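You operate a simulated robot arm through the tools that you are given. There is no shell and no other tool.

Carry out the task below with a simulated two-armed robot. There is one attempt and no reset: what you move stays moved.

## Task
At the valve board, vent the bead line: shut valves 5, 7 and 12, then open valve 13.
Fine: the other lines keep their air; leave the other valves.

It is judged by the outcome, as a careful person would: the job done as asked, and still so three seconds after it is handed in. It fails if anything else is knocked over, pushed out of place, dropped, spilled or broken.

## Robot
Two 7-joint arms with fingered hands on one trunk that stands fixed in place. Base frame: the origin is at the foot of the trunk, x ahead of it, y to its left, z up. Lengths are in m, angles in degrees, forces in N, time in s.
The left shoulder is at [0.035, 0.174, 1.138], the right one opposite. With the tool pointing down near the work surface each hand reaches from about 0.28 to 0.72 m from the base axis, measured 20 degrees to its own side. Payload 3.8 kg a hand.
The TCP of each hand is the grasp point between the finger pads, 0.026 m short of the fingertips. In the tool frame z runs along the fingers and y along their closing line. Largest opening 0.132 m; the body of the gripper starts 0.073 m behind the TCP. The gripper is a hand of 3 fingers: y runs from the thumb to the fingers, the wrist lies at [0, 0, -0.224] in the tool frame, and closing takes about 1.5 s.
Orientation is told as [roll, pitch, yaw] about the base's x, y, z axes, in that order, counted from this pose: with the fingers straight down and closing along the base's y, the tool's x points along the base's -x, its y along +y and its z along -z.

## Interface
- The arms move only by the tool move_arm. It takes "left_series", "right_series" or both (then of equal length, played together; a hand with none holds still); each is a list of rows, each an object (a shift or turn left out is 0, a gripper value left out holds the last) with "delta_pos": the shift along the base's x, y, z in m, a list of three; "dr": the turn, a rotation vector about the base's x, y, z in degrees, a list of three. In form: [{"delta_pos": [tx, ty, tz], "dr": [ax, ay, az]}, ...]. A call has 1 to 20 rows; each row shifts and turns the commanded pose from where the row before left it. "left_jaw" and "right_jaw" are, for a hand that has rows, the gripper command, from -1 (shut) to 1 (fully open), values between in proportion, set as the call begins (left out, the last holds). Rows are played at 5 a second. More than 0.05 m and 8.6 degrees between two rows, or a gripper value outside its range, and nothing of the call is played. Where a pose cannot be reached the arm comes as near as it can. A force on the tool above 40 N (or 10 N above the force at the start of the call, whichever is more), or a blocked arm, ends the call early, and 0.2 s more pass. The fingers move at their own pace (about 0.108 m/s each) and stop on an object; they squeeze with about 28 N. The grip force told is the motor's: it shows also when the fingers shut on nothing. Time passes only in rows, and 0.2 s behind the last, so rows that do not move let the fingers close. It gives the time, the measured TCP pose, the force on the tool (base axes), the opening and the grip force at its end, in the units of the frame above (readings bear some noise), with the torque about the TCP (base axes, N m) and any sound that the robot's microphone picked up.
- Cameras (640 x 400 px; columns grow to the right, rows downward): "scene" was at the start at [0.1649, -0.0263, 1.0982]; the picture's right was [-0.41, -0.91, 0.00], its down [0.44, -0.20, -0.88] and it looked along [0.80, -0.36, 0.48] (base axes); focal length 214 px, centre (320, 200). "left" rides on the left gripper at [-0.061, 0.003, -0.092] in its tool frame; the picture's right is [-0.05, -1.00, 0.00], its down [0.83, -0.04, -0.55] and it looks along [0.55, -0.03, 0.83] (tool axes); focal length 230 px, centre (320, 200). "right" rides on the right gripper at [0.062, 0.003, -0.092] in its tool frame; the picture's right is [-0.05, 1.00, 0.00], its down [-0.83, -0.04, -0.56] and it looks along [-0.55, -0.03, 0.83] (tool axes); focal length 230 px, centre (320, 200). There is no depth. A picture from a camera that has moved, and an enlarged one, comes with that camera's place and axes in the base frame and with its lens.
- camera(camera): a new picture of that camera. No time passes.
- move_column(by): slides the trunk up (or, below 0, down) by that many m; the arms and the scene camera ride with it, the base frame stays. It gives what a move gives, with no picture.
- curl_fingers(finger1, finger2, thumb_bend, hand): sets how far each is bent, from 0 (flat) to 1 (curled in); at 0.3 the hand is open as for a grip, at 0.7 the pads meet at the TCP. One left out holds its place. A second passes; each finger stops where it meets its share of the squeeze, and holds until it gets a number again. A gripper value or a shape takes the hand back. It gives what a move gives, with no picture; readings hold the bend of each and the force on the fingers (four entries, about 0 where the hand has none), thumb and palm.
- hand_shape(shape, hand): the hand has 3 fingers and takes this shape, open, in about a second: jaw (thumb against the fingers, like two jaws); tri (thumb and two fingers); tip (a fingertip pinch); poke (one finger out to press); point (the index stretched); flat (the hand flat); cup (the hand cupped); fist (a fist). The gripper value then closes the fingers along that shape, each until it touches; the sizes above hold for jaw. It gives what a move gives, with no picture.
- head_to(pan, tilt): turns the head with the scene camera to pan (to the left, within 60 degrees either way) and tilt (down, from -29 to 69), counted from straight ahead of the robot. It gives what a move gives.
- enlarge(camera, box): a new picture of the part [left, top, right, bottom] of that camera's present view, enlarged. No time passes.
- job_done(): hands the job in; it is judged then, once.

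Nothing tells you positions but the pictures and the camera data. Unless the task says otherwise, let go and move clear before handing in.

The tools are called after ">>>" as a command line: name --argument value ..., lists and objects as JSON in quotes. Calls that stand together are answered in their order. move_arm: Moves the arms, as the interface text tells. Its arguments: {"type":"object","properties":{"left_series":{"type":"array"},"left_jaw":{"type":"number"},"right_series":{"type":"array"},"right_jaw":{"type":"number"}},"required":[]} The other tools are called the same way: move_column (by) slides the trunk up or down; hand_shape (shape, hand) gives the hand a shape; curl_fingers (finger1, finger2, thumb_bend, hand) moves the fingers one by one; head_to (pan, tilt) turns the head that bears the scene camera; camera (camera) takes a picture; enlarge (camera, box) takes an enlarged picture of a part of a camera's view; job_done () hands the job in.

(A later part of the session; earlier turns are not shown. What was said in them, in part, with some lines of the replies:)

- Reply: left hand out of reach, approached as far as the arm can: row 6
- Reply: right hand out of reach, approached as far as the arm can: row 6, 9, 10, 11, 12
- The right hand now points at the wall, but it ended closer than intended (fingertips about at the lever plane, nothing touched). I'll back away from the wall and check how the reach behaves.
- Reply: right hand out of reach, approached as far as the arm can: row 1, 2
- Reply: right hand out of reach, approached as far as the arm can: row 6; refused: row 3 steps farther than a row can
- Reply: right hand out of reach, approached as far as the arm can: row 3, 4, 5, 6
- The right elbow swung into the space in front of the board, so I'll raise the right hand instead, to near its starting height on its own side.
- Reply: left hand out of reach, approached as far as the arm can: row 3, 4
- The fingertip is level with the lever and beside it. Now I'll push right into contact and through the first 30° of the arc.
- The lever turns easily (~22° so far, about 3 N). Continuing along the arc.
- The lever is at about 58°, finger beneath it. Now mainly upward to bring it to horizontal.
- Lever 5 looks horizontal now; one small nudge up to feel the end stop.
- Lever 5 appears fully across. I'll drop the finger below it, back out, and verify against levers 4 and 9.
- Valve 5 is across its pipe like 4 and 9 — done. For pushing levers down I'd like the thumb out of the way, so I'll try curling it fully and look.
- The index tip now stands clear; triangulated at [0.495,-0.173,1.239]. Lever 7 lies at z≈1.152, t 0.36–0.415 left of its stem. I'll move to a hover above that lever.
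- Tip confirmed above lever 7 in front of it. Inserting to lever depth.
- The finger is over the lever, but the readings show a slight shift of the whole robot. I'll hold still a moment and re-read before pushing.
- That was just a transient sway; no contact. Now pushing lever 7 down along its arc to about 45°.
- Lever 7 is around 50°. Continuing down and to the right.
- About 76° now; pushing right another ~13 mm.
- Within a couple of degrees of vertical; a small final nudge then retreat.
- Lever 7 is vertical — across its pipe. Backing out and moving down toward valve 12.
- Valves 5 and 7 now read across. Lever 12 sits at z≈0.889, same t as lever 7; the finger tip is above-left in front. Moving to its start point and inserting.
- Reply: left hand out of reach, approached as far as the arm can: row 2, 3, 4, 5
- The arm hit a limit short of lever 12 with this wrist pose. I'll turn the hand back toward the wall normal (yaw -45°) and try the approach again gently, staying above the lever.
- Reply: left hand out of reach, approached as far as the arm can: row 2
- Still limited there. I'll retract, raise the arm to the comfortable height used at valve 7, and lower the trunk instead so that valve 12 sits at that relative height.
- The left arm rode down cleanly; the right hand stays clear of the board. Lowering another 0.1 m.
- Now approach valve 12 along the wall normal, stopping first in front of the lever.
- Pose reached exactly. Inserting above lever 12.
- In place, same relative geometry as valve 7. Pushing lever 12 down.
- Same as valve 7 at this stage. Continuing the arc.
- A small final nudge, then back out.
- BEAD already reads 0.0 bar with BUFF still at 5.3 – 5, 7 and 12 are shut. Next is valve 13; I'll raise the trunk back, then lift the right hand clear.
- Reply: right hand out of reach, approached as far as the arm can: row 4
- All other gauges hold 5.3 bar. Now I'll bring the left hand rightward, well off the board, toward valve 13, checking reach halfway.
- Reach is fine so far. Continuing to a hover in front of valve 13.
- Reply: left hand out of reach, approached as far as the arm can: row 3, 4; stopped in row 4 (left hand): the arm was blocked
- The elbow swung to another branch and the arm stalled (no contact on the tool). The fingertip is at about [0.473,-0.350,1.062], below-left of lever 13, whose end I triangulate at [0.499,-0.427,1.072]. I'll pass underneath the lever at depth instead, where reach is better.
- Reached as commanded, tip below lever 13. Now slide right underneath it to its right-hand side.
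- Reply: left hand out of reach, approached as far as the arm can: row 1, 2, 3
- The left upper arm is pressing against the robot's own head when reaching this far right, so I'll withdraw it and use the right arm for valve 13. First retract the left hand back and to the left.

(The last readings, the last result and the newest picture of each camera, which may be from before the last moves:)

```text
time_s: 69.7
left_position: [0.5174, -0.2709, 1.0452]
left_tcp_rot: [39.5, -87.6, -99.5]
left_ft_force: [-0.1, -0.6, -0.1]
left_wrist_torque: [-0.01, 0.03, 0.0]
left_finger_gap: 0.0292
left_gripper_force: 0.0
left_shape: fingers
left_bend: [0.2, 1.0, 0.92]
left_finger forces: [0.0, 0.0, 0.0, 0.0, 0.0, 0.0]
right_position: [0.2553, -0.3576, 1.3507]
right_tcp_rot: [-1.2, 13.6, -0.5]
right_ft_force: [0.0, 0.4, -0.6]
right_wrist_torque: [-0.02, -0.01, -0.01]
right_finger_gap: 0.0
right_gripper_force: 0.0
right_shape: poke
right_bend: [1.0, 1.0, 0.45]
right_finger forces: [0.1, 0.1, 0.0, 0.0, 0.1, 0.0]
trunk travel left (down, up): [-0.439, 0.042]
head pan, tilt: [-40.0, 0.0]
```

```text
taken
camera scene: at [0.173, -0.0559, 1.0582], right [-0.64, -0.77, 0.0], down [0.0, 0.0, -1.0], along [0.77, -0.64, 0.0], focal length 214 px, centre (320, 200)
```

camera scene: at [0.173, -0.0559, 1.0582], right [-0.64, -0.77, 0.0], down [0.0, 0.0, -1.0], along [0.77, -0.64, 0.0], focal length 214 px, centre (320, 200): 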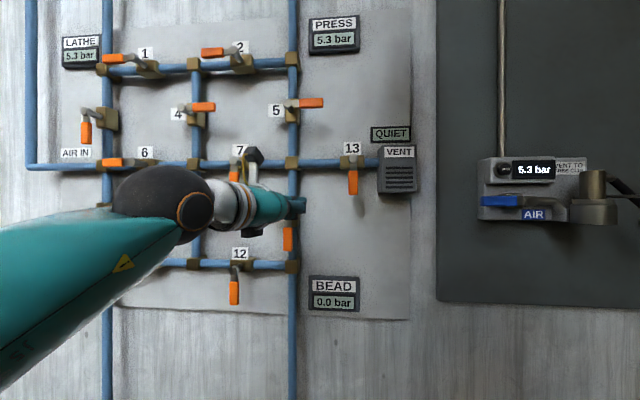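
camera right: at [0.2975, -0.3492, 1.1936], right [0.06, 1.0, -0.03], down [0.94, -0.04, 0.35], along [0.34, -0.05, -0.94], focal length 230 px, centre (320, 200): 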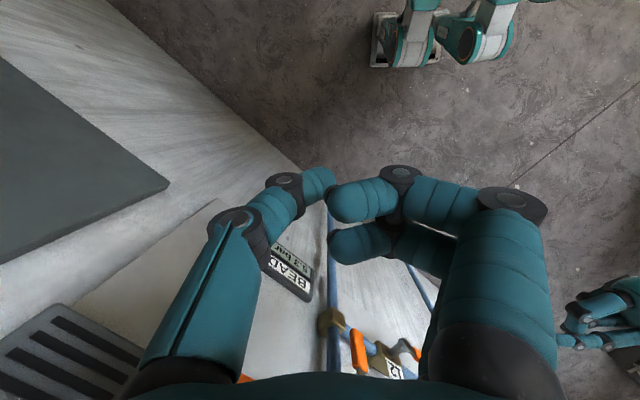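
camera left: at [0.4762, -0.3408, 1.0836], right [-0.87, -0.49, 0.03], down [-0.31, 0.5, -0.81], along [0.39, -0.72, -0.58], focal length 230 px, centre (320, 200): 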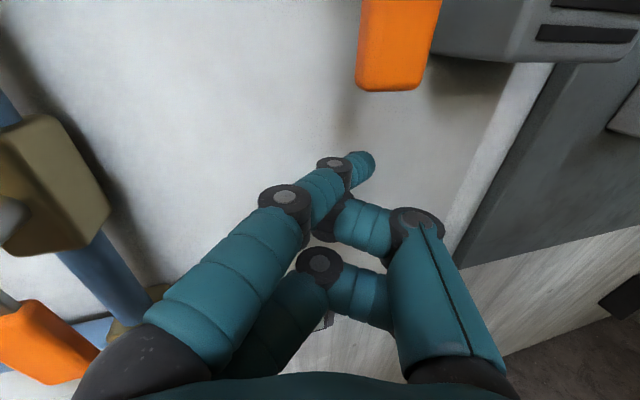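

The head is back in place and the board is intact. Continuing to take the left arm well to the left.

>>> move_arm --left_series '[{"delta_pos": [-0.01, 0.04, 0.01]}, {"delta_pos": [-0.01, 0.04, 0.01]}, {"delta_pos": [-0.01, 0.04, 0.01]}, {"delta_pos": [-0.01, 0.04, 0.01]}, {"delta_pos": [-0.01, 0.04, 0.01]}, {"delta_pos": [0, 0.04, 0.01]}, {"delta_pos": [0, 0.04, 0.01]}, {"delta_pos": [0, 0.04, 0.01]}]'

>>> hand_shape --hand "right" --shape "point"

>>> curl_fingers --hand "right" --thumb_bend 1.0

>>> camera --camera "scene"

>>> camera --camera "right"

```text
time_s: 71.5
left_position: [0.4669, 0.0504, 1.1266]
left_tcp_rot: [41.3, -87.7, -101.4]
left_ft_force: [0.9, 0.6, -0.1]
left_wrist_torque: [-0.02, -0.03, -0.01]
left_finger_gap: 0.0292
left_gripper_force: 0.1
left_shape: fingers
left_bend: [0.2, 1.0, 0.92]
left_finger forces: [0.0, 0.0, 0.0, 0.1, 0.1, 0.0]
right_position: [0.2544, -0.3576, 1.352]
right_tcp_rot: [-1.2, 13.4, -0.6]
right_ft_force: [-0.6, 0.7, -0.6]
right_wrist_torque: [0.01, 0.01, -0.02]
right_finger_gap: 0.0002
right_gripper_force: 0.0
right_shape: poke
right_bend: [1.0, 1.0, 0.45]
right_finger forces: [0.0, 0.0, 0.0, 0.1, 0.0, 0.0]
trunk travel left (down, up): [-0.439, 0.042]
head pan, tilt: [-40.0, 0.0]
```

```text
time_s: 72.4
left_position: [0.4666, 0.0503, 1.1261]
left_tcp_rot: [40.6, -87.8, -100.7]
left_ft_force: [-0.3, 0.0, -0.4]
left_wrist_torque: [0.0, 0.0, 0.01]
left_finger_gap: 0.029
left_gripper_force: 0.0
left_shape: fingers
left_bend: [0.2, 1.0, 0.92]
left_finger forces: [0.0, 0.0, 0.0, 0.0, 0.0, 0.1]
right_position: [0.2553, -0.3596, 1.3515]
right_tcp_rot: [-1.2, 13.5, -0.5]
right_ft_force: [1.1, -0.3, -0.7]
right_wrist_torque: [-0.01, 0.02, -0.02]
right_finger_gap: 0.0001
right_gripper_force: 0.1
right_shape: point
right_bend: [0.24, 1.0, 0.48]
right_finger forces: [0.1, 0.1, 0.0, 0.1, 0.1, 0.0]
trunk travel left (down, up): [-0.439, 0.042]
head pan, tilt: [-40.0, 0.0]
```

```text
time_s: 73.4
left_position: [0.4674, 0.05, 1.1264]
left_tcp_rot: [40.5, -87.7, -100.4]
left_ft_force: [0.0, 0.5, 0.0]
left_wrist_torque: [0.02, 0.01, -0.02]
left_finger_gap: 0.0292
left_gripper_force: 0.0
left_shape: fingers
left_bend: [0.2, 1.0, 0.92]
left_finger forces: [0.0, 0.1, 0.0, 0.0, 0.1, 0.0]
right_position: [0.2548, -0.3589, 1.3516]
right_tcp_rot: [-1.2, 13.5, -0.5]
right_ft_force: [-0.1, -0.1, 0.7]
right_wrist_torque: [-0.05, -0.01, -0.01]
right_finger_gap: 0.0225
right_gripper_force: 0.0
right_shape: fingers
right_bend: [0.24, 1.0, 0.89]
right_finger forces: [0.0, 0.1, 0.0, 0.0, 0.0, 0.0]
trunk travel left (down, up): [-0.439, 0.042]
head pan, tilt: [-40.0, 0.0]
```

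```text
taken
camera scene: at [0.1728, -0.0565, 1.0581], right [-0.64, -0.77, 0.0], down [0.0, 0.0, -1.0], along [0.77, -0.64, 0.0], focal length 214 px, centre (320, 200)
```

scene: 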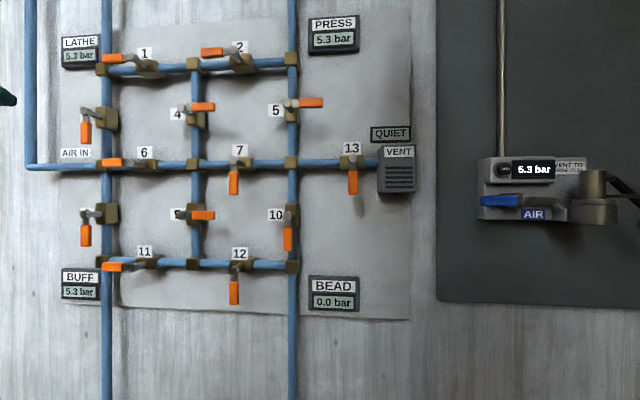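

```text
taken
camera right: at [0.2168, -0.3525, 1.4551], right [0.05, 1.0, -0.03], down [0.94, -0.04, 0.35], along [0.34, -0.05, -0.94], focal length 230 px, centre (320, 200)
```

right: 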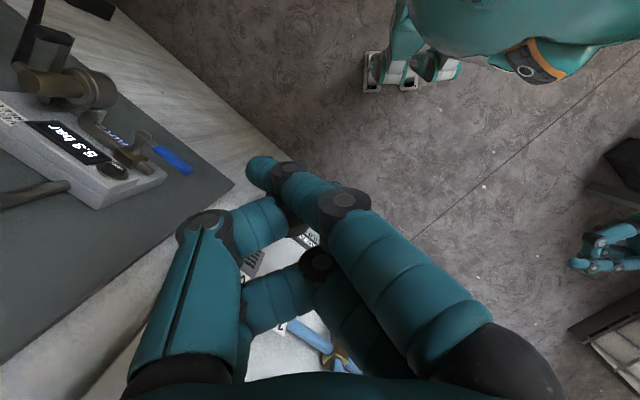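

The left arm is clear. For lever 13 the right hand should come from the right, so I'll set its index straight (open-grip bend) with the others curled and look at it.

>>> curl_fingers --hand "right" --finger1 0.3 --finger2 1.0 --thumb_bend 1.0

>>> camera --camera "right"

```text
time_s: 74.4
left_position: [0.4668, 0.049, 1.1264]
left_tcp_rot: [40.6, -87.7, -100.6]
left_ft_force: [-0.4, 0.4, 0.3]
left_wrist_torque: [-0.02, -0.03, -0.01]
left_finger_gap: 0.0292
left_gripper_force: 0.1
left_shape: fingers
left_bend: [0.2, 1.0, 0.92]
left_finger forces: [0.0, 0.1, 0.1, 0.1, 0.1, 0.0]
right_position: [0.2552, -0.3585, 1.3517]
right_tcp_rot: [-1.2, 13.5, -0.5]
right_ft_force: [0.4, 0.6, -0.2]
right_wrist_torque: [0.0, 0.02, 0.0]
right_finger_gap: 0.0282
right_gripper_force: 0.0
right_shape: fingers
right_bend: [0.35, 1.0, 0.93]
right_finger forces: [0.1, 0.0, 0.0, 0.1, 0.1, 0.0]
trunk travel left (down, up): [-0.439, 0.042]
head pan, tilt: [-40.0, 0.0]
```

```text
taken
camera right: at [0.2168, -0.3525, 1.4551], right [0.05, 1.0, -0.03], down [0.94, -0.04, 0.35], along [0.34, -0.05, -0.94], focal length 230 px, centre (320, 200)
```

right: 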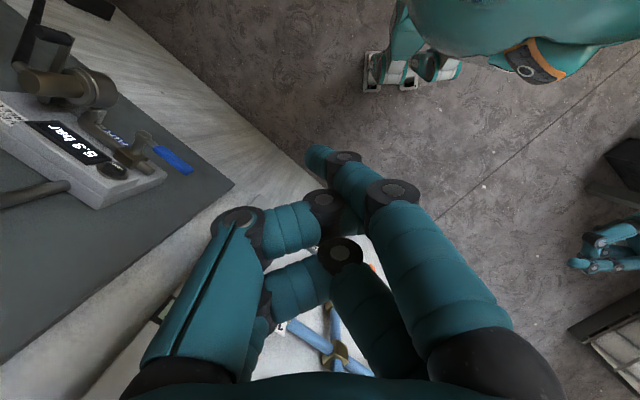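

The index is still hooked toward the thumb; I'll open it further to straighten it.

>>> curl_fingers --hand "right" --finger1 0.1

>>> camera --camera "right"

```text
time_s: 75.4
left_position: [0.4672, 0.0507, 1.1262]
left_tcp_rot: [40.5, -87.7, -100.6]
left_ft_force: [-0.1, 0.3, 0.9]
left_wrist_torque: [-0.02, -0.01, 0.0]
left_finger_gap: 0.0292
left_gripper_force: 0.0
left_shape: fingers
left_bend: [0.2, 1.0, 0.92]
left_finger forces: [0.0, 0.0, 0.0, 0.1, 0.0, 0.1]
right_position: [0.2553, -0.3587, 1.3507]
right_tcp_rot: [-1.3, 13.5, -0.5]
right_ft_force: [0.0, 0.6, -0.3]
right_wrist_torque: [-0.05, 0.02, -0.02]
right_finger_gap: 0.0285
right_gripper_force: 0.1
right_shape: fingers
right_bend: [0.2, 1.0, 0.94]
right_finger forces: [0.0, 0.1, 0.1, 0.1, 0.0, 0.0]
trunk travel left (down, up): [-0.439, 0.042]
head pan, tilt: [-40.0, 0.0]
```

```text
taken
camera right: at [0.2168, -0.3525, 1.4551], right [0.05, 1.0, -0.03], down [0.94, -0.04, 0.35], along [0.34, -0.05, -0.94], focal length 230 px, centre (320, 200)
```

right: 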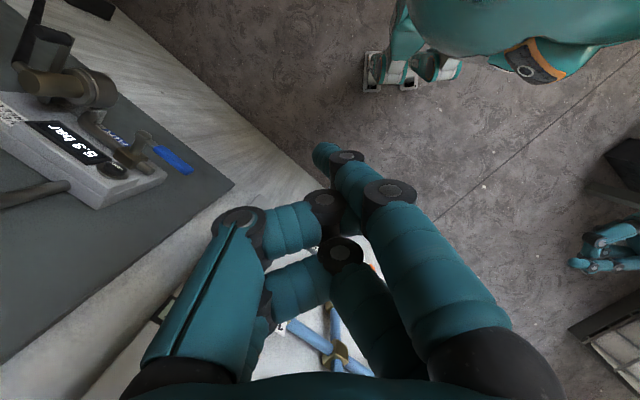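

The index is now nearly straight and leads the other digits by about 2 cm. Now I'll bring the right hand down and turn it toward the wall (yaw -30°, partially pitched), stopping well short of valve 13.

>>> move_arm --right_series '[{"delta_pos": [0.015, 0, -0.02], "dr": [0, 0, -7.5]}, {"delta_pos": [0.015, 0, -0.02], "dr": [0, 0, -7.5]}, {"delta_pos": [0.015, 0, -0.02], "dr": [0, 0, -7.5]}, {"delta_pos": [0.015, 0, -0.02], "dr": [0, 0, -7.5]}]'

>>> move_arm --right_series '[{"delta_pos": [0.004, -0.002, -0.01], "dr": [-3.8, -6.58, 0]}, {"delta_pos": [0.004, -0.002, -0.01], "dr": [-3.8, -6.58, 0]}, {"delta_pos": [0.004, -0.002, -0.01], "dr": [-3.8, -6.58, 0]}, {"delta_pos": [0.004, -0.002, -0.01], "dr": [-3.8, -6.58, 0]}, {"delta_pos": [0.004, -0.002, -0.01], "dr": [-3.8, -6.58, 0]}]'

>>> camera --camera "scene"

>>> camera --camera "right"

```text
time_s: 76.4
left_position: [0.466, 0.0506, 1.1262]
left_tcp_rot: [39.8, -87.7, -99.8]
left_ft_force: [-0.7, 0.5, 0.7]
left_wrist_torque: [-0.04, 0.01, -0.01]
left_finger_gap: 0.029
left_gripper_force: 0.0
left_shape: fingers
left_bend: [0.2, 1.0, 0.92]
left_finger forces: [0.0, 0.0, 0.0, 0.0, 0.0, 0.0]
right_position: [0.3156, -0.3591, 1.2709]
right_tcp_rot: [-1.3, 13.6, -30.7]
right_ft_force: [-0.3, 0.5, 0.0]
right_wrist_torque: [0.01, 0.0, -0.01]
right_finger_gap: 0.0289
right_gripper_force: 0.0
right_shape: fingers
right_bend: [0.2, 1.0, 0.94]
right_finger forces: [0.1, 0.1, 0.0, 0.1, 0.1, 0.0]
trunk travel left (down, up): [-0.439, 0.042]
head pan, tilt: [-40.0, 0.0]
```

```text
time_s: 77.6
left_position: [0.4657, 0.0508, 1.1261]
left_tcp_rot: [40.3, -87.8, -100.4]
left_ft_force: [0.7, -0.2, -0.5]
left_wrist_torque: [0.0, -0.02, -0.03]
left_finger_gap: 0.0292
left_gripper_force: 0.1
left_shape: fingers
left_bend: [0.2, 1.0, 0.92]
left_finger forces: [0.0, 0.0, 0.0, 0.1, 0.1, 0.0]
right_position: [0.3346, -0.3669, 1.222]
right_tcp_rot: [-0.7, -24.6, -30.5]
right_ft_force: [-0.2, -0.9, -0.6]
right_wrist_torque: [0.01, 0.03, 0.02]
right_finger_gap: 0.0287
right_gripper_force: 0.0
right_shape: fingers
right_bend: [0.2, 1.0, 0.94]
right_finger forces: [0.0, 0.0, 0.0, 0.0, 0.1, 0.0]
trunk travel left (down, up): [-0.439, 0.042]
head pan, tilt: [-40.0, 0.0]
```

```text
taken
camera scene: at [0.1729, -0.0564, 1.0581], right [-0.64, -0.77, 0.0], down [0.0, 0.0, -1.0], along [0.77, -0.64, 0.0], focal length 214 px, centre (320, 200)
```

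scene: 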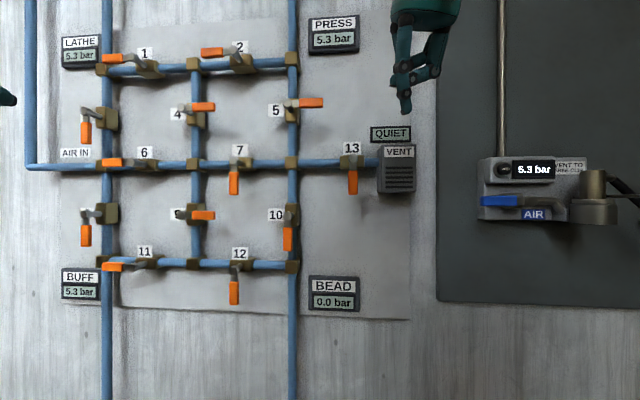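

```text
taken
camera right: at [0.256, -0.3156, 1.2792], right [0.55, 0.83, 0.01], down [0.43, -0.3, 0.85], along [0.71, -0.47, -0.52], focal length 230 px, centre (320, 200)
```

right: 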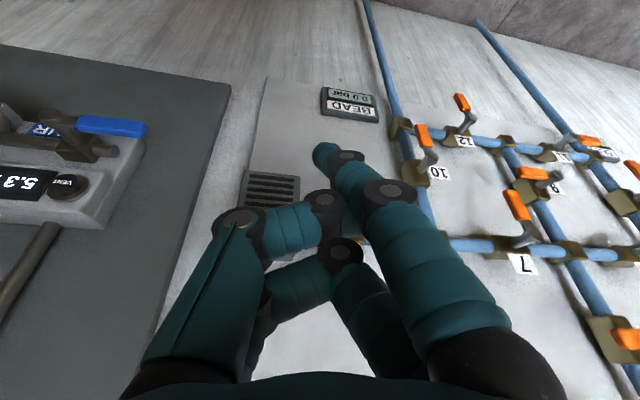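

Following well. Continue pitching up and approaching slowly.

>>> move_arm --right_series '[{"delta_pos": [0.006, -0.006, -0.012], "dr": [-3.8, -6.58, 0]}, {"delta_pos": [0.006, -0.006, -0.012], "dr": [-3.8, -6.58, 0]}, {"delta_pos": [0.006, -0.006, -0.012], "dr": [-3.8, -6.58, 0]}, {"delta_pos": [0.006, -0.006, -0.012], "dr": [-3.8, -6.58, 0]}]'

>>> camera --camera "scene"

>>> camera --camera "right"

```text
time_s: 78.6
left_position: [0.4674, 0.0478, 1.1273]
left_tcp_rot: [39.9, -87.7, -99.9]
left_ft_force: [-0.1, -0.5, -0.5]
left_wrist_torque: [-0.03, 0.01, -0.01]
left_finger_gap: 0.0293
left_gripper_force: 0.1
left_shape: fingers
left_bend: [0.2, 1.0, 0.92]
left_finger forces: [0.0, 0.0, 0.1, 0.1, 0.0, 0.1]
right_position: [0.3571, -0.431, 1.2072]
right_tcp_rot: [-0.4, -51.1, -31.0]
right_ft_force: [-0.2, -0.1, -0.2]
right_wrist_torque: [0.02, 0.01, 0.01]
right_finger_gap: 0.0283
right_gripper_force: 0.1
right_shape: fingers
right_bend: [0.2, 1.0, 0.94]
right_finger forces: [0.0, 0.0, 0.1, 0.1, 0.0, 0.1]
right hand out of reach, approached as far as the arm can: row 3, 4
trunk travel left (down, up): [-0.439, 0.042]
head pan, tilt: [-40.0, 0.0]
```

```text
taken
camera scene: at [0.1731, -0.0586, 1.058], right [-0.64, -0.77, 0.0], down [0.0, 0.0, -1.0], along [0.77, -0.64, 0.0], focal length 214 px, centre (320, 200)
```

scene: 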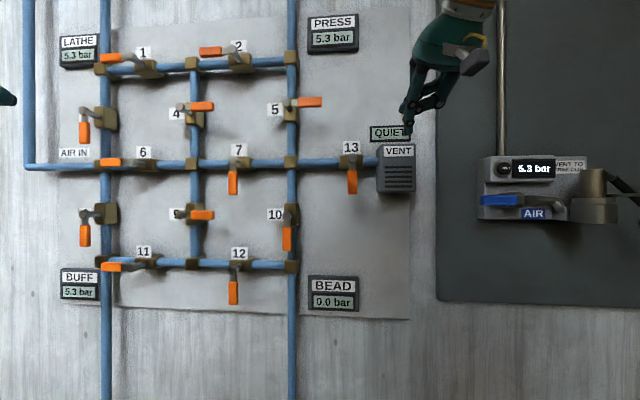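

```text
taken
camera right: at [0.2639, -0.3703, 1.2157], right [0.54, 0.84, 0.04], down [0.06, -0.08, 1.0], along [0.84, -0.54, -0.09], focal length 230 px, centre (320, 200)
```

right: 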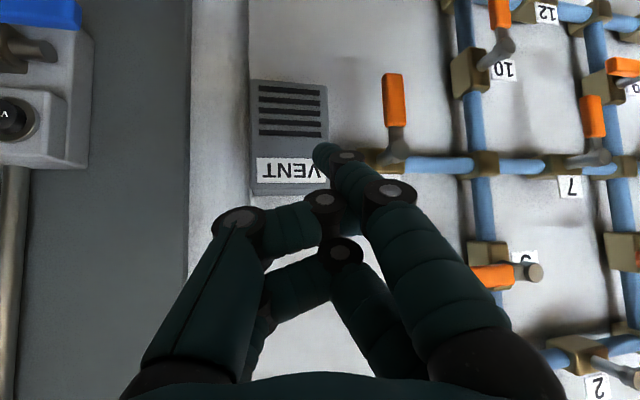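

At this hover the right arm is too folded. I'll ease back, lower the trunk a bit so the arm has more room, and come at valve 13 from slightly above with yaw -45°.

>>> move_arm --right_series '[{"delta_pos": [-0.006, 0.015, 0.01], "dr": [3.8, 6.58, 0]}, {"delta_pos": [-0.006, 0.015, 0.01], "dr": [3.8, 6.58, 0]}, {"delta_pos": [-0.006, 0.015, 0.01], "dr": [3.8, 6.58, 0]}, {"delta_pos": [-0.006, 0.015, 0.01], "dr": [0, 0, -7]}, {"delta_pos": [0, 0.0, 0.0], "dr": [0, 0, -7]}]'

>>> move_column --by -0.12

>>> camera --camera "scene"

```text
time_s: 79.8
left_position: [0.4669, 0.0497, 1.1256]
left_tcp_rot: [39.7, -87.7, -99.7]
left_ft_force: [0.1, -0.3, 0.7]
left_wrist_torque: [0.02, -0.01, 0.01]
left_finger_gap: 0.0294
left_gripper_force: 0.0
left_shape: fingers
left_bend: [0.2, 1.0, 0.92]
left_finger forces: [0.1, 0.1, 0.0, 0.0, 0.0, 0.1]
right_position: [0.3336, -0.3677, 1.2468]
right_tcp_rot: [-0.8, -28.1, -44.7]
right_ft_force: [-0.1, -0.4, 0.8]
right_wrist_torque: [0.03, 0.02, 0.0]
right_finger_gap: 0.0287
right_gripper_force: 0.1
right_shape: fingers
right_bend: [0.2, 1.0, 0.94]
right_finger forces: [0.0, 0.0, 0.0, 0.0, 0.1, 0.0]
trunk travel left (down, up): [-0.439, 0.042]
head pan, tilt: [-40.0, 0.0]
```

```text
time_s: 81.3
left_position: [0.4662, 0.0481, 1.006]
left_tcp_rot: [41.6, -87.6, -101.6]
left_ft_force: [-0.8, -0.1, 0.5]
left_wrist_torque: [0.0, 0.0, -0.01]
left_finger_gap: 0.0288
left_gripper_force: 0.1
left_shape: fingers
left_bend: [0.2, 1.0, 0.92]
left_finger forces: [0.0, 0.0, 0.1, 0.0, 0.0, 0.0]
right_position: [0.3309, -0.3682, 1.1284]
right_tcp_rot: [-0.8, -28.4, -44.6]
right_ft_force: [-0.4, 0.6, 0.0]
right_wrist_torque: [-0.01, 0.0, 0.01]
right_finger_gap: 0.0287
right_gripper_force: 0.2
right_shape: fingers
right_bend: [0.2, 1.0, 0.94]
right_finger forces: [0.1, 0.0, 0.0, 0.0, 0.0, 0.1]
trunk travel left (down, up): [-0.319, 0.162]
head pan, tilt: [-40.0, 0.0]
```

```text
taken
camera scene: at [0.1558, -0.0565, 0.9189], right [-0.64, -0.77, 0.0], down [0.0, 0.0, -1.0], along [0.77, -0.64, 0.0], focal length 214 px, centre (320, 200)
```

scene: 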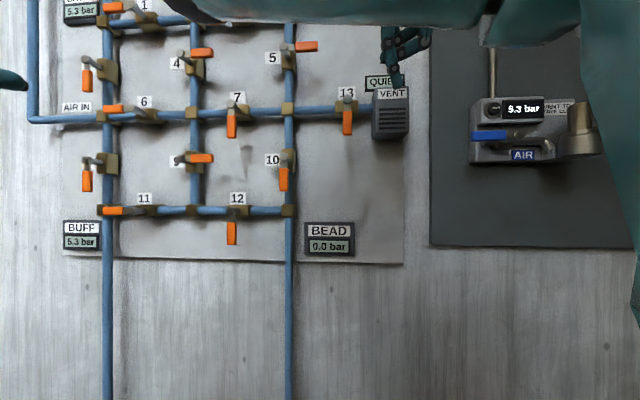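

The trunk is lower and the arm has more room. Now pitch up to about -60° and move in front of valve 13, slightly high and to its right.

>>> move_arm --right_series '[{"delta_pos": [0.022, -0.012, 0.008], "dr": [-5.6, -5.6, 0]}, {"delta_pos": [0.022, -0.012, 0.008], "dr": [-5.6, -5.6, 0]}, {"delta_pos": [0.022, -0.012, 0.008], "dr": [-5.6, -5.6, 0]}, {"delta_pos": [0.02, -0.012, 0.008], "dr": [-5.6, -5.6, 0]}]'

>>> camera --camera "scene"

>>> camera --camera "right"

```text
time_s: 82.3
left_position: [0.4668, 0.0478, 1.0049]
left_tcp_rot: [40.0, -87.8, -100.1]
left_ft_force: [-0.4, -1.2, 0.0]
left_wrist_torque: [-0.03, -0.02, -0.03]
left_finger_gap: 0.0289
left_gripper_force: 0.1
left_shape: fingers
left_bend: [0.2, 1.0, 0.92]
left_finger forces: [0.0, 0.1, 0.0, 0.0, 0.0, 0.0]
right_position: [0.4192, -0.4166, 1.1618]
right_tcp_rot: [-1.0, -60.1, -44.4]
right_ft_force: [0.1, 0.4, -0.1]
right_wrist_torque: [-0.01, 0.01, 0.03]
right_finger_gap: 0.0288
right_gripper_force: 0.1
right_shape: fingers
right_bend: [0.2, 1.0, 0.94]
right_finger forces: [0.0, 0.1, 0.1, 0.0, 0.0, 0.0]
trunk travel left (down, up): [-0.319, 0.162]
head pan, tilt: [-40.0, 0.0]
```

```text
taken
camera scene: at [0.1561, -0.0566, 0.9188], right [-0.64, -0.77, 0.0], down [0.0, 0.0, -1.0], along [0.77, -0.64, 0.0], focal length 214 px, centre (320, 200)
```

scene: 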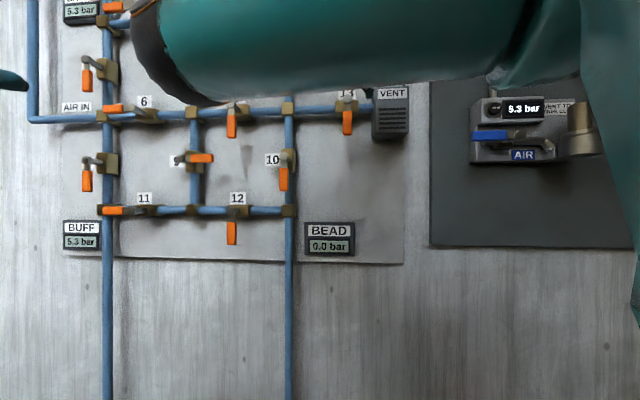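

```text
taken
camera right: at [0.3439, -0.3348, 1.1522], right [0.73, 0.68, 0.04], down [-0.07, 0.02, 1.0], along [0.68, -0.73, 0.07], focal length 230 px, centre (320, 200)
```

right: 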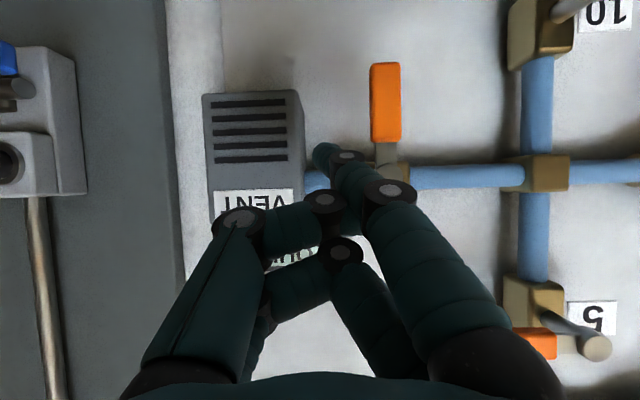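

The right hand reached it: fingertip sits in front of the gap between the VENT box and lever 13. I'll move the left hand a bit further away, lower the fingertip to lever height and advance partway.

>>> move_arm --left_series '[{"delta_pos": [0, 0.03, 0]}, {"delta_pos": [0, 0.03, 0]}, {"delta_pos": [0, 0.03, 0]}, {"delta_pos": [0, 0.03, 0]}]' --right_series '[{"delta_pos": [0, 0, -0.02]}, {"delta_pos": [0, 0, -0.02]}, {"delta_pos": [0.011, -0.011, 0]}, {"delta_pos": [0.011, -0.011, 0]}]'

>>> camera --camera "right"

>>> camera --camera "scene"

```text
time_s: 83.3
left_position: [0.4674, 0.1691, 1.0058]
left_tcp_rot: [42.8, -87.8, -102.7]
left_ft_force: [-0.1, 0.7, -0.4]
left_wrist_torque: [-0.01, 0.02, 0.02]
left_finger_gap: 0.0292
left_gripper_force: 0.0
left_shape: fingers
left_bend: [0.2, 1.0, 0.92]
left_finger forces: [0.0, 0.0, 0.1, 0.0, 0.0, 0.0]
right_position: [0.442, -0.4384, 1.1188]
right_tcp_rot: [-1.5, -60.0, -44.2]
right_ft_force: [1.7, 0.6, 0.2]
right_wrist_torque: [0.02, -0.02, 0.03]
right_finger_gap: 0.0288
right_gripper_force: 0.0
right_shape: fingers
right_bend: [0.2, 1.0, 0.94]
right_finger forces: [0.0, 0.1, 0.0, 0.0, 0.1, 0.0]
trunk travel left (down, up): [-0.319, 0.162]
head pan, tilt: [-40.0, 0.0]
```

```text
taken
camera right: at [0.3655, -0.3569, 1.1116], right [0.73, 0.68, 0.03], down [-0.07, 0.02, 1.0], along [0.68, -0.73, 0.06], focal length 230 px, centre (320, 200)
```

right: 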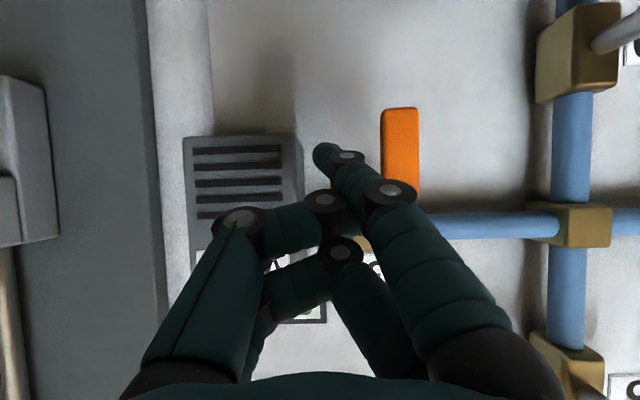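

```text
taken
camera scene: at [0.156, -0.0565, 0.9189], right [-0.64, -0.77, 0.0], down [0.0, 0.0, -1.0], along [0.77, -0.64, 0.0], focal length 214 px, centre (320, 200)
```

scene: 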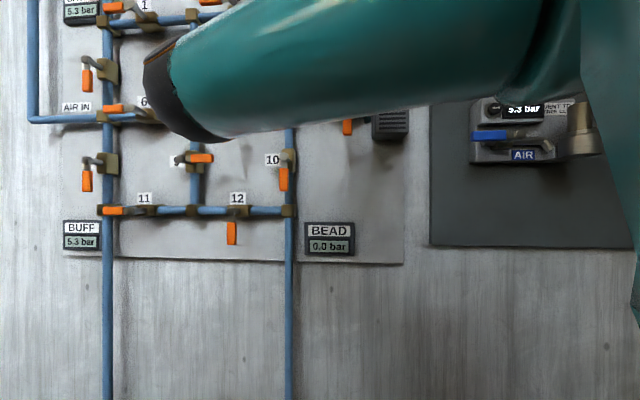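

Clearances look right. Advancing the last ~26 mm to lever depth.

>>> move_arm --right_series '[{"delta_pos": [0.0092, -0.0092, 0]}, {"delta_pos": [0.0092, -0.0092, 0]}, {}]'

>>> camera --camera "right"

>>> enlarge --camera "right" --box '[240, 60, 480, 240]'

```text
time_s: 84.1
left_position: [0.4666, 0.1688, 1.0047]
left_tcp_rot: [40.6, -87.6, -100.6]
left_ft_force: [-0.1, 0.4, 0.2]
left_wrist_torque: [-0.02, -0.01, 0.01]
left_finger_gap: 0.0294
left_gripper_force: 0.1
left_shape: fingers
left_bend: [0.2, 1.0, 0.92]
left_finger forces: [0.0, 0.1, 0.1, 0.0, 0.1, 0.0]
right_position: [0.4592, -0.4574, 1.1195]
right_tcp_rot: [-1.3, -59.9, -44.3]
right_ft_force: [-0.2, -0.3, -0.2]
right_wrist_torque: [0.0, 0.0, -0.02]
right_finger_gap: 0.0286
right_gripper_force: 0.1
right_shape: fingers
right_bend: [0.2, 1.0, 0.94]
right_finger forces: [0.1, 0.0, 0.1, 0.1, 0.1, 0.0]
trunk travel left (down, up): [-0.319, 0.162]
head pan, tilt: [-40.0, 0.0]
```

```text
taken
camera right: at [0.3838, -0.375, 1.1117], right [0.73, 0.68, 0.03], down [-0.07, 0.02, 1.0], along [0.68, -0.73, 0.06], focal length 230 px, centre (320, 200)
```

right: 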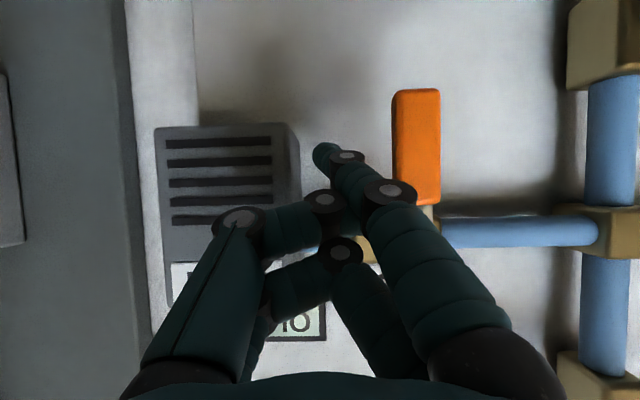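

```text
2.22 times, centred on (360, 150) of right
camera zoom: at [0.3838, -0.375, 1.1117], right [0.73, 0.68, 0.03], down [-0.07, 0.02, 1.0], along [0.68, -0.73, 0.06], focal length 511 px, centre (231, 311)
```

zoom: 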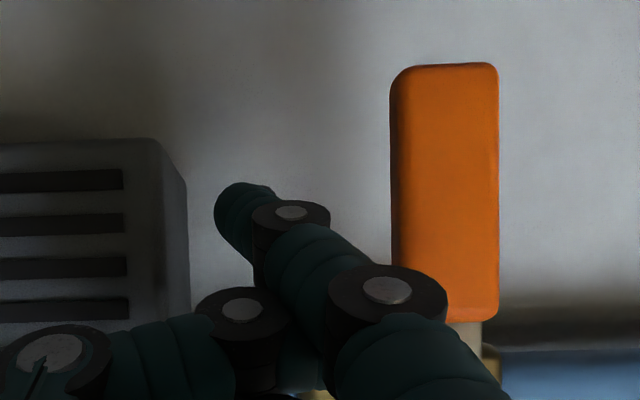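

In place, no contact yet. Now pushing lever 13 left along the first part of its arc.

>>> move_arm --right_series '[{"delta_pos": [0.0092, 0.0092, -0.001]}, {"delta_pos": [0.006, 0.0046, -0.002]}, {"delta_pos": [0.006, 0.0046, -0.002]}, {"delta_pos": [0.0055, 0.0055, 0]}, {"delta_pos": [0.0055, 0.0055, 0]}]'

>>> camera --camera "right"

>>> camera --camera "scene"

```text
time_s: 85.3
left_position: [0.4662, 0.169, 1.0052]
left_tcp_rot: [41.5, -87.7, -101.5]
left_ft_force: [0.2, -0.7, 0.0]
left_wrist_torque: [0.01, 0.01, 0.02]
left_finger_gap: 0.0292
left_gripper_force: 0.0
left_shape: fingers
left_bend: [0.2, 1.0, 0.92]
left_finger forces: [0.0, 0.1, 0.1, 0.0, 0.0, 0.2]
right_position: [0.4909, -0.4278, 1.1152]
right_tcp_rot: [-1.2, -60.1, -44.3]
right_ft_force: [-5.6, 2.4, 0.4]
right_wrist_torque: [-0.01, -0.01, 0.11]
right_finger_gap: 0.0289
right_gripper_force: 0.1
right_shape: fingers
right_bend: [0.19, 1.0, 0.94]
right_finger forces: [0.0, 0.0, 0.0, 0.0, 0.0, 0.0]
trunk travel left (down, up): [-0.319, 0.162]
head pan, tilt: [-40.0, 0.0]
```

```text
taken
camera right: at [0.4148, -0.3454, 1.1072], right [0.73, 0.68, 0.03], down [-0.07, 0.02, 1.0], along [0.68, -0.73, 0.06], focal length 230 px, centre (320, 200)
```

right: 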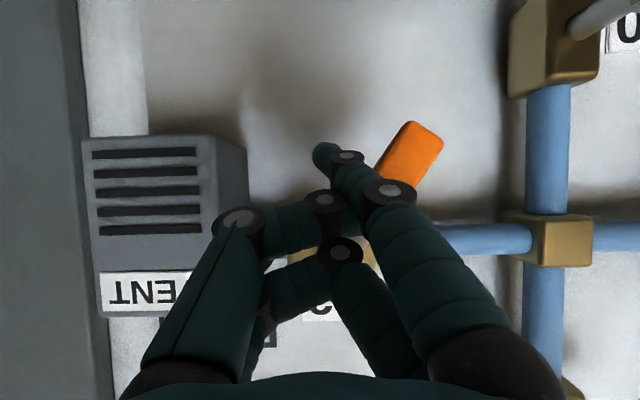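

```text
taken
camera scene: at [0.1554, -0.0562, 0.919], right [-0.64, -0.77, 0.0], down [0.0, 0.0, -1.0], along [0.77, -0.64, 0.0], focal length 214 px, centre (320, 200)
```

scene: 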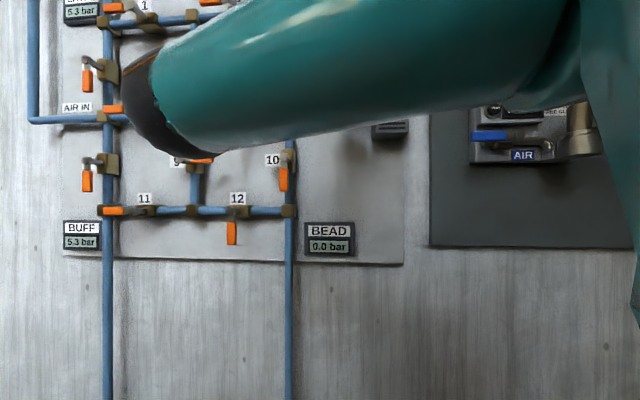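

Lever 13 is at about 35°. Continuing left and up.

>>> move_arm --right_series '[{"delta_pos": [0.0052, 0.0052, 0.0015]}, {"delta_pos": [0.0052, 0.0052, 0.0025]}, {"delta_pos": [0.0047, 0.0047, 0.004]}, {"delta_pos": [0.0047, 0.0047, 0.004]}]'

>>> camera --camera "right"

```text
time_s: 86.3
left_position: [0.467, 0.1693, 1.0062]
left_tcp_rot: [41.5, -87.7, -101.7]
left_ft_force: [0.5, 0.0, 0.7]
left_wrist_torque: [-0.01, 0.03, -0.02]
left_finger_gap: 0.0293
left_gripper_force: 0.1
left_shape: fingers
left_bend: [0.2, 1.0, 0.92]
left_finger forces: [0.0, 0.0, 0.1, 0.0, 0.0, 0.0]
right_position: [0.5111, -0.4076, 1.1267]
right_tcp_rot: [-1.2, -59.9, -44.3]
right_ft_force: [-5.6, 2.5, -1.2]
right_wrist_torque: [0.0, 0.02, 0.14]
right_finger_gap: 0.0288
right_gripper_force: 0.2
right_shape: fingers
right_bend: [0.19, 1.0, 0.94]
right_finger forces: [0.0, 0.0, 0.0, 0.1, 0.0, 0.0]
trunk travel left (down, up): [-0.319, 0.162]
head pan, tilt: [-40.0, 0.0]
```

```text
taken
camera right: at [0.4348, -0.3255, 1.1191], right [0.73, 0.68, 0.03], down [-0.07, 0.02, 1.0], along [0.68, -0.73, 0.06], focal length 230 px, centre (320, 200)
```

right: 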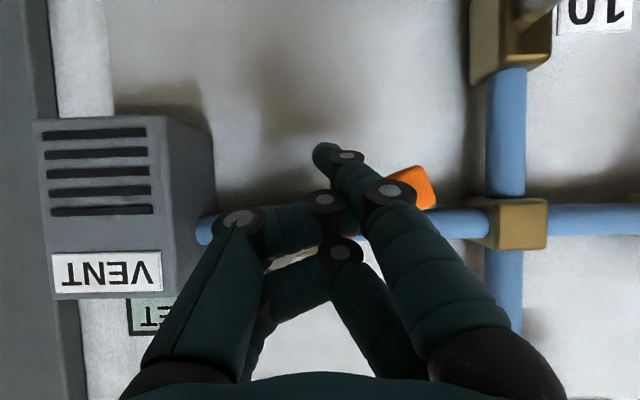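

Lever 13 is at about 62°. To keep the curled thumb clear of the stem I'll back off ~8 mm in depth, slide toward the lever's end, then lift.

>>> move_arm --right_series '[{"delta_pos": [-0.003, 0.0076, -0.003]}, {"delta_pos": [0.007, 0.007, -0.002]}, {"delta_pos": [0.0037, 0.0037, 0.006]}, {"delta_pos": [0.0034, 0.0034, 0.007]}]'

>>> camera --camera "right"

>>> enlarge --camera "right" --box '[220, 80, 500, 280]'

```text
time_s: 87.3
left_position: [0.4667, 0.1693, 1.0045]
left_tcp_rot: [40.8, -87.7, -100.9]
left_ft_force: [0.2, 0.1, -0.6]
left_wrist_torque: [-0.02, 0.02, -0.02]
left_finger_gap: 0.0291
left_gripper_force: 0.1
left_shape: fingers
left_bend: [0.2, 1.0, 0.92]
left_finger forces: [0.0, 0.0, 0.1, 0.0, 0.0, 0.0]
right_position: [0.5219, -0.3847, 1.1345]
right_tcp_rot: [-1.3, -59.9, -44.3]
right_ft_force: [-1.6, -0.6, 0.6]
right_wrist_torque: [0.05, 0.02, 0.01]
right_finger_gap: 0.0291
right_gripper_force: 0.1
right_shape: fingers
right_bend: [0.19, 1.0, 0.94]
right_finger forces: [0.6, 0.0, 0.0, 0.0, 0.0, 0.0]
trunk travel left (down, up): [-0.319, 0.162]
head pan, tilt: [-40.0, 0.0]
```

```text
taken
camera right: at [0.4462, -0.3042, 1.1271], right [0.73, 0.68, 0.03], down [-0.07, 0.02, 1.0], along [0.68, -0.73, 0.06], focal length 230 px, centre (320, 200)
```

right: 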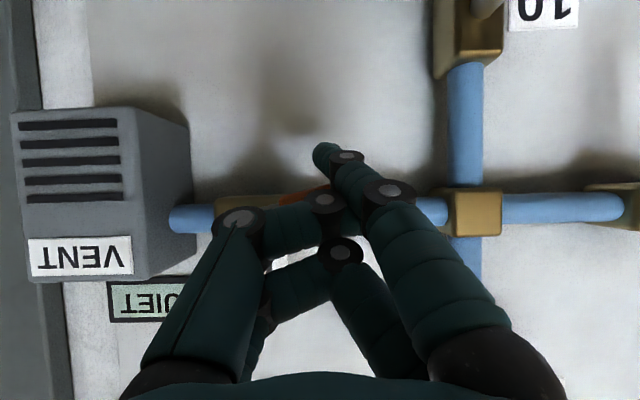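

```text
2.00 times, centred on (360, 180) of right
camera zoom: at [0.4462, -0.3042, 1.1271], right [0.73, 0.68, 0.03], down [-0.07, 0.02, 1.0], along [0.68, -0.73, 0.06], focal length 460 px, centre (240, 240)
```

zoom: 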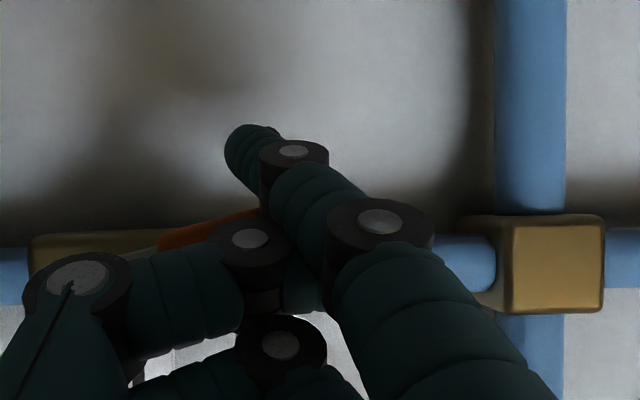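

The lever is now about 13° short of horizontal. Lifting further.

>>> move_arm --right_series '[{"delta_pos": [0.0025, 0.0025, 0.005]}, {"delta_pos": [0.0015, 0.0015, 0.005]}, {"delta_pos": [0.001, 0.001, 0.005]}]'

>>> enlarge --camera "right" --box '[220, 80, 500, 280]'

>>> camera --camera "scene"

```text
time_s: 88.1
left_position: [0.4675, 0.1684, 1.0053]
left_tcp_rot: [40.5, -87.6, -100.4]
left_ft_force: [0.2, 0.4, 0.3]
left_wrist_torque: [0.06, -0.04, -0.01]
left_finger_gap: 0.0292
left_gripper_force: 0.0
left_shape: fingers
left_bend: [0.2, 1.0, 0.92]
left_finger forces: [0.0, 0.0, 0.0, 0.0, 0.1, 0.0]
right_position: [0.5271, -0.3814, 1.1504]
right_tcp_rot: [-1.3, -59.7, -44.3]
right_ft_force: [-2.1, -0.3, -2.4]
right_wrist_torque: [-0.01, 0.06, -0.01]
right_finger_gap: 0.0291
right_gripper_force: 1.8
right_shape: fingers
right_bend: [0.19, 1.0, 0.94]
right_finger forces: [3.1, 0.0, 0.1, 0.0, 0.0, 0.1]
trunk travel left (down, up): [-0.319, 0.162]
head pan, tilt: [-40.0, 0.0]
```

```text
2.00 times, centred on (360, 180) of right
camera zoom: at [0.451, -0.2992, 1.1418], right [0.73, 0.68, 0.03], down [-0.07, 0.02, 1.0], along [0.68, -0.73, 0.06], focal length 460 px, centre (240, 240)
```

zoom: 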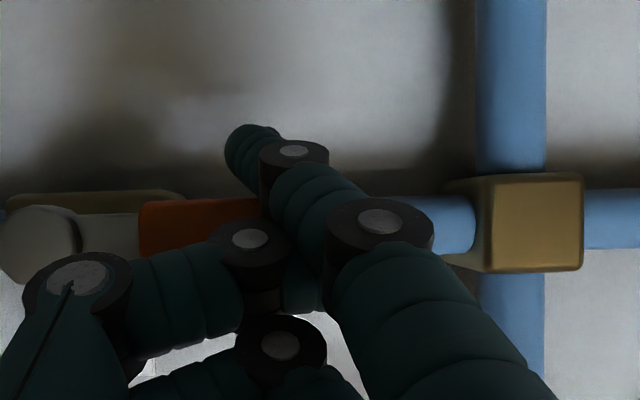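

```text
taken
camera scene: at [0.156, -0.0567, 0.9188], right [-0.64, -0.77, 0.0], down [0.0, 0.0, -1.0], along [0.77, -0.64, 0.0], focal length 214 px, centre (320, 200)
```

scene: 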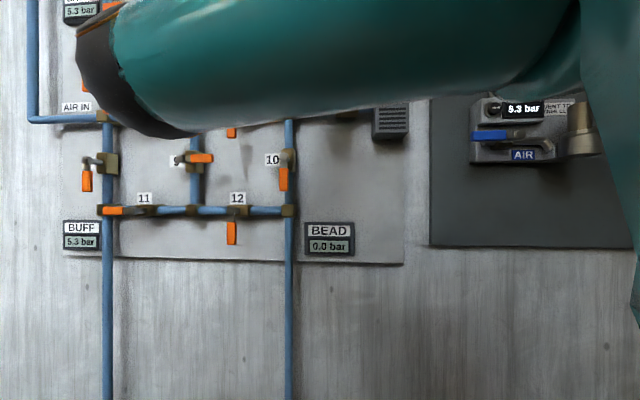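

Nearly horizontal; a small extra lift.

>>> move_arm --right_series '[{"delta_pos": [0, 0, 0.002]}, {"delta_pos": [0, 0, 0.002]}]'

>>> enlarge --camera "right" --box '[220, 80, 500, 280]'

```text
time_s: 88.7
left_position: [0.4663, 0.1685, 1.0055]
left_tcp_rot: [40.0, -87.7, -99.9]
left_ft_force: [-0.7, -0.8, 0.5]
left_wrist_torque: [0.0, 0.01, -0.03]
left_finger_gap: 0.0291
left_gripper_force: 0.2
left_shape: fingers
left_bend: [0.2, 1.0, 0.92]
left_finger forces: [0.0, 0.0, 0.0, 0.0, 0.0, 0.0]
right_position: [0.528, -0.38, 1.1515]
right_tcp_rot: [-1.4, -59.5, -44.2]
right_ft_force: [-6.6, 4.6, -17.4]
right_wrist_torque: [-0.04, 0.29, 0.08]
right_finger_gap: 0.029
right_gripper_force: 10.0
right_shape: fingers
right_bend: [0.19, 1.0, 0.94]
right_finger forces: [18.8, 0.0, 0.0, 0.0, 0.0, 0.0]
trunk travel left (down, up): [-0.319, 0.162]
head pan, tilt: [-40.0, 0.0]
```

```text
2.00 times, centred on (360, 180) of right
camera zoom: at [0.4514, -0.2992, 1.1442], right [0.73, 0.68, 0.03], down [-0.06, 0.02, 1.0], along [0.68, -0.73, 0.06], focal length 460 px, centre (240, 240)
```

zoom: 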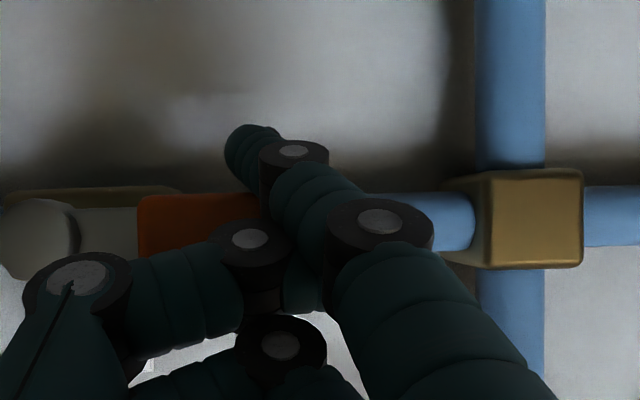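

The force jump (17 N) means lever 13 reached its end stop. Now drop the finger away and back out.

>>> move_arm --right_series '[{"delta_pos": [0, 0, -0.008]}, {"delta_pos": [0, 0, -0.008]}, {"delta_pos": [-0.014, 0.014, -0.002]}, {"delta_pos": [-0.014, 0.014, 0]}, {"delta_pos": [-0.014, 0.014, 0]}]'

>>> camera --camera "right"

```text
time_s: 89.9
left_position: [0.4667, 0.1696, 1.0064]
left_tcp_rot: [40.7, -87.7, -100.9]
left_ft_force: [-0.9, -0.3, 0.4]
left_wrist_torque: [0.0, -0.02, 0.0]
left_finger_gap: 0.029
left_gripper_force: 0.0
left_shape: fingers
left_bend: [0.2, 1.0, 0.92]
left_finger forces: [0.0, 0.0, 0.1, 0.1, 0.0, 0.1]
right_position: [0.4845, -0.3387, 1.1364]
right_tcp_rot: [-1.2, -60.0, -44.3]
right_ft_force: [0.1, -0.2, 0.0]
right_wrist_torque: [0.0, -0.01, 0.01]
right_finger_gap: 0.0291
right_gripper_force: 0.1
right_shape: fingers
right_bend: [0.19, 1.0, 0.94]
right_finger forces: [0.1, 0.1, 0.1, 0.0, 0.0, 0.1]
trunk travel left (down, up): [-0.319, 0.162]
head pan, tilt: [-40.0, 0.0]
```

```text
taken
camera right: at [0.409, -0.2563, 1.1279], right [0.73, 0.68, 0.03], down [-0.07, 0.02, 1.0], along [0.68, -0.73, 0.06], focal length 230 px, centre (320, 200)
```

right: 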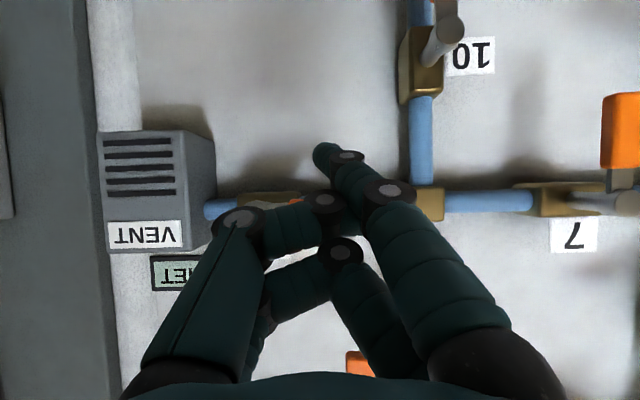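

Clear of the lever. Withdrawing the right hand to a parked pose and looking at the whole board.

>>> move_arm --right_series '[{"delta_pos": [-0.025, -0.003, 0.0], "dr": [4, 4, 0]}, {"delta_pos": [-0.03, -0.006, 0.0], "dr": [5, 5, 0]}, {"delta_pos": [-0.03, -0.006, 0.0], "dr": [5, 5, 0]}, {"delta_pos": [-0.03, -0.006, 0], "dr": [5, 5, 0]}, {"delta_pos": [-0.03, -0.006, 0], "dr": [5, 5, 0]}]'

>>> move_column --by 0.12

>>> camera --camera "scene"

>>> enlarge --camera "scene" --box '[60, 20, 440, 320]'

```text
time_s: 91.1
left_position: [0.466, 0.1681, 1.0054]
left_tcp_rot: [41.1, -87.6, -101.1]
left_ft_force: [0.4, 0.5, -0.2]
left_wrist_torque: [-0.01, -0.02, 0.0]
left_finger_gap: 0.0291
left_gripper_force: 0.1
left_shape: fingers
left_bend: [0.2, 1.0, 0.92]
left_finger forces: [0.0, 0.0, 0.0, 0.0, 0.1, 0.0]
right_position: [0.3396, -0.3658, 1.1356]
right_tcp_rot: [-0.8, -25.8, -44.5]
right_ft_force: [0.8, 0.3, 0.8]
right_wrist_torque: [0.01, -0.03, 0.01]
right_finger_gap: 0.0289
right_gripper_force: 0.1
right_shape: fingers
right_bend: [0.19, 1.0, 0.94]
right_finger forces: [0.0, 0.0, 0.0, 0.1, 0.0, 0.1]
trunk travel left (down, up): [-0.319, 0.162]
head pan, tilt: [-40.0, 0.0]
```

```text
time_s: 92.6
left_position: [0.467, 0.1686, 1.1253]
left_tcp_rot: [37.8, -87.7, -97.8]
left_ft_force: [0.0, 0.0, -0.3]
left_wrist_torque: [-0.03, -0.01, 0.01]
left_finger_gap: 0.0292
left_gripper_force: 0.0
left_shape: fingers
left_bend: [0.2, 1.0, 0.92]
left_finger forces: [0.0, 0.0, 0.0, 0.0, 0.0, 0.0]
right_position: [0.3397, -0.3646, 1.2554]
right_tcp_rot: [-0.8, -26.0, -44.6]
right_ft_force: [0.6, 0.5, 0.4]
right_wrist_torque: [0.0, 0.05, -0.04]
right_finger_gap: 0.029
right_gripper_force: 0.1
right_shape: fingers
right_bend: [0.19, 1.0, 0.94]
right_finger forces: [0.0, 0.0, 0.0, 0.1, 0.0, 0.0]
trunk travel left (down, up): [-0.439, 0.042]
head pan, tilt: [-40.0, 0.0]
```

```text
taken
camera scene: at [0.1731, -0.0565, 1.058], right [-0.64, -0.77, 0.0], down [0.0, 0.0, -1.0], along [0.77, -0.64, 0.0], focal length 214 px, centre (320, 200)
```

scene: 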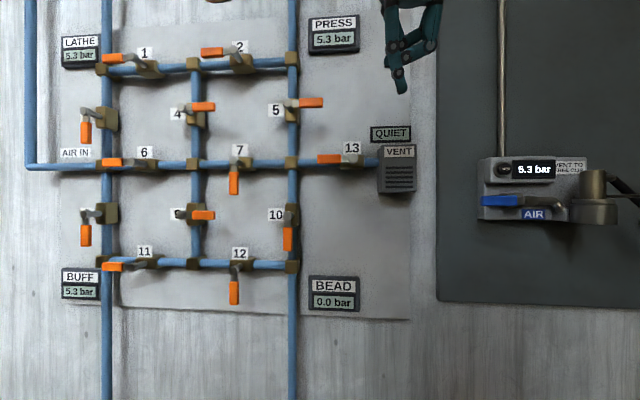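

```text
1.33 times, centred on (250, 170) of scene
camera zoom: at [0.1731, -0.0565, 1.058], right [-0.64, -0.77, 0.0], down [0.0, 0.0, -1.0], along [0.77, -0.64, 0.0], focal length 286 px, centre (413, 240)
```

zoom: 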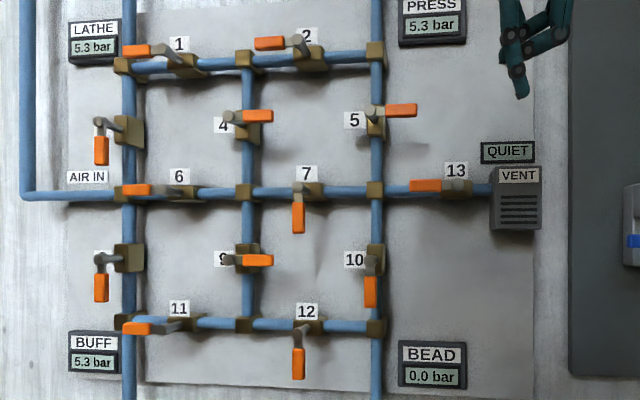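

Levers 5, 7, 12 are across and 13 is along its pipe; LATHE, PRESS, BUFF hold 5.3 bar and BEAD is 0.0. A last close look at the four levers' angles.

>>> enlarge --camera "scene" --box '[220, 80, 420, 205]'

>>> enlarge --camera "scene" --box '[60, 200, 300, 320]'

```text
3.20 times, centred on (320, 142) of scene
camera zoom: at [0.1731, -0.0565, 1.058], right [-0.64, -0.77, 0.0], down [0.0, 0.0, -1.0], along [0.77, -0.64, 0.0], focal length 686 px, centre (320, 384)
```

zoom: 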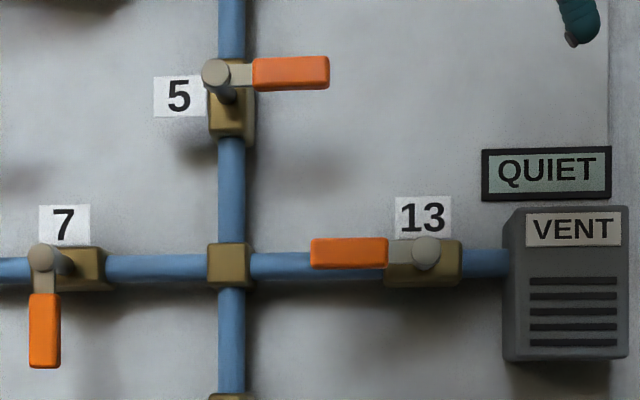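

```text
2.67 times, centred on (180, 260) of scene
camera zoom: at [0.1731, -0.0565, 1.058], right [-0.64, -0.77, 0.0], down [0.0, 0.0, -1.0], along [0.77, -0.64, 0.0], focal length 572 px, centre (693, 40)
```

zoom: 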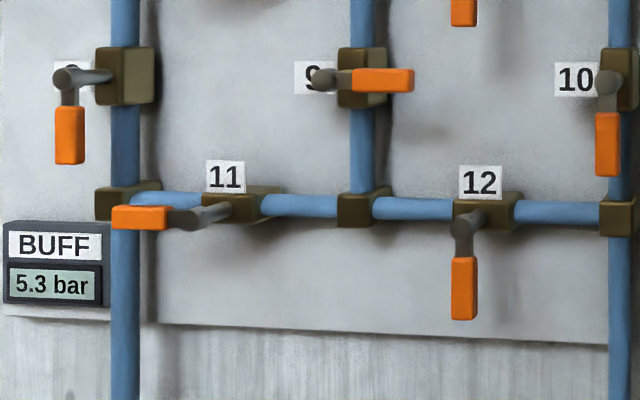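

All four levers sit square in their new positions and every other valve is untouched. Both hands are clear of the board, so I'm handing in.

>>> job_done

```text
The job is handed in.
```

The bead line is vented: valves 5, 7 and 12 are shut, and valve 13 was opened last. All four levers look square in the final pictures.

- **Gauges:** BEAD reads 0.0 bar. LATHE, PRESS and BUFF still read 5.3 bar. BEAD was already at 0.0 once 12 was shut, before I opened 13.
- **Vent:** The sign above the vent reads QUIET.
- **Other valves:** The other levers on the board are where they were, and I did not touch the AIR valve on the next panel.
- **Head bump:** While reaching for 13, the left upper arm briefly pressed the robot's own head and pushed it slightly out of aim. I pulled that arm back, the head returned to its place, and I used the right arm for 13 instead.

Both hands were clear of the board when I handed in.
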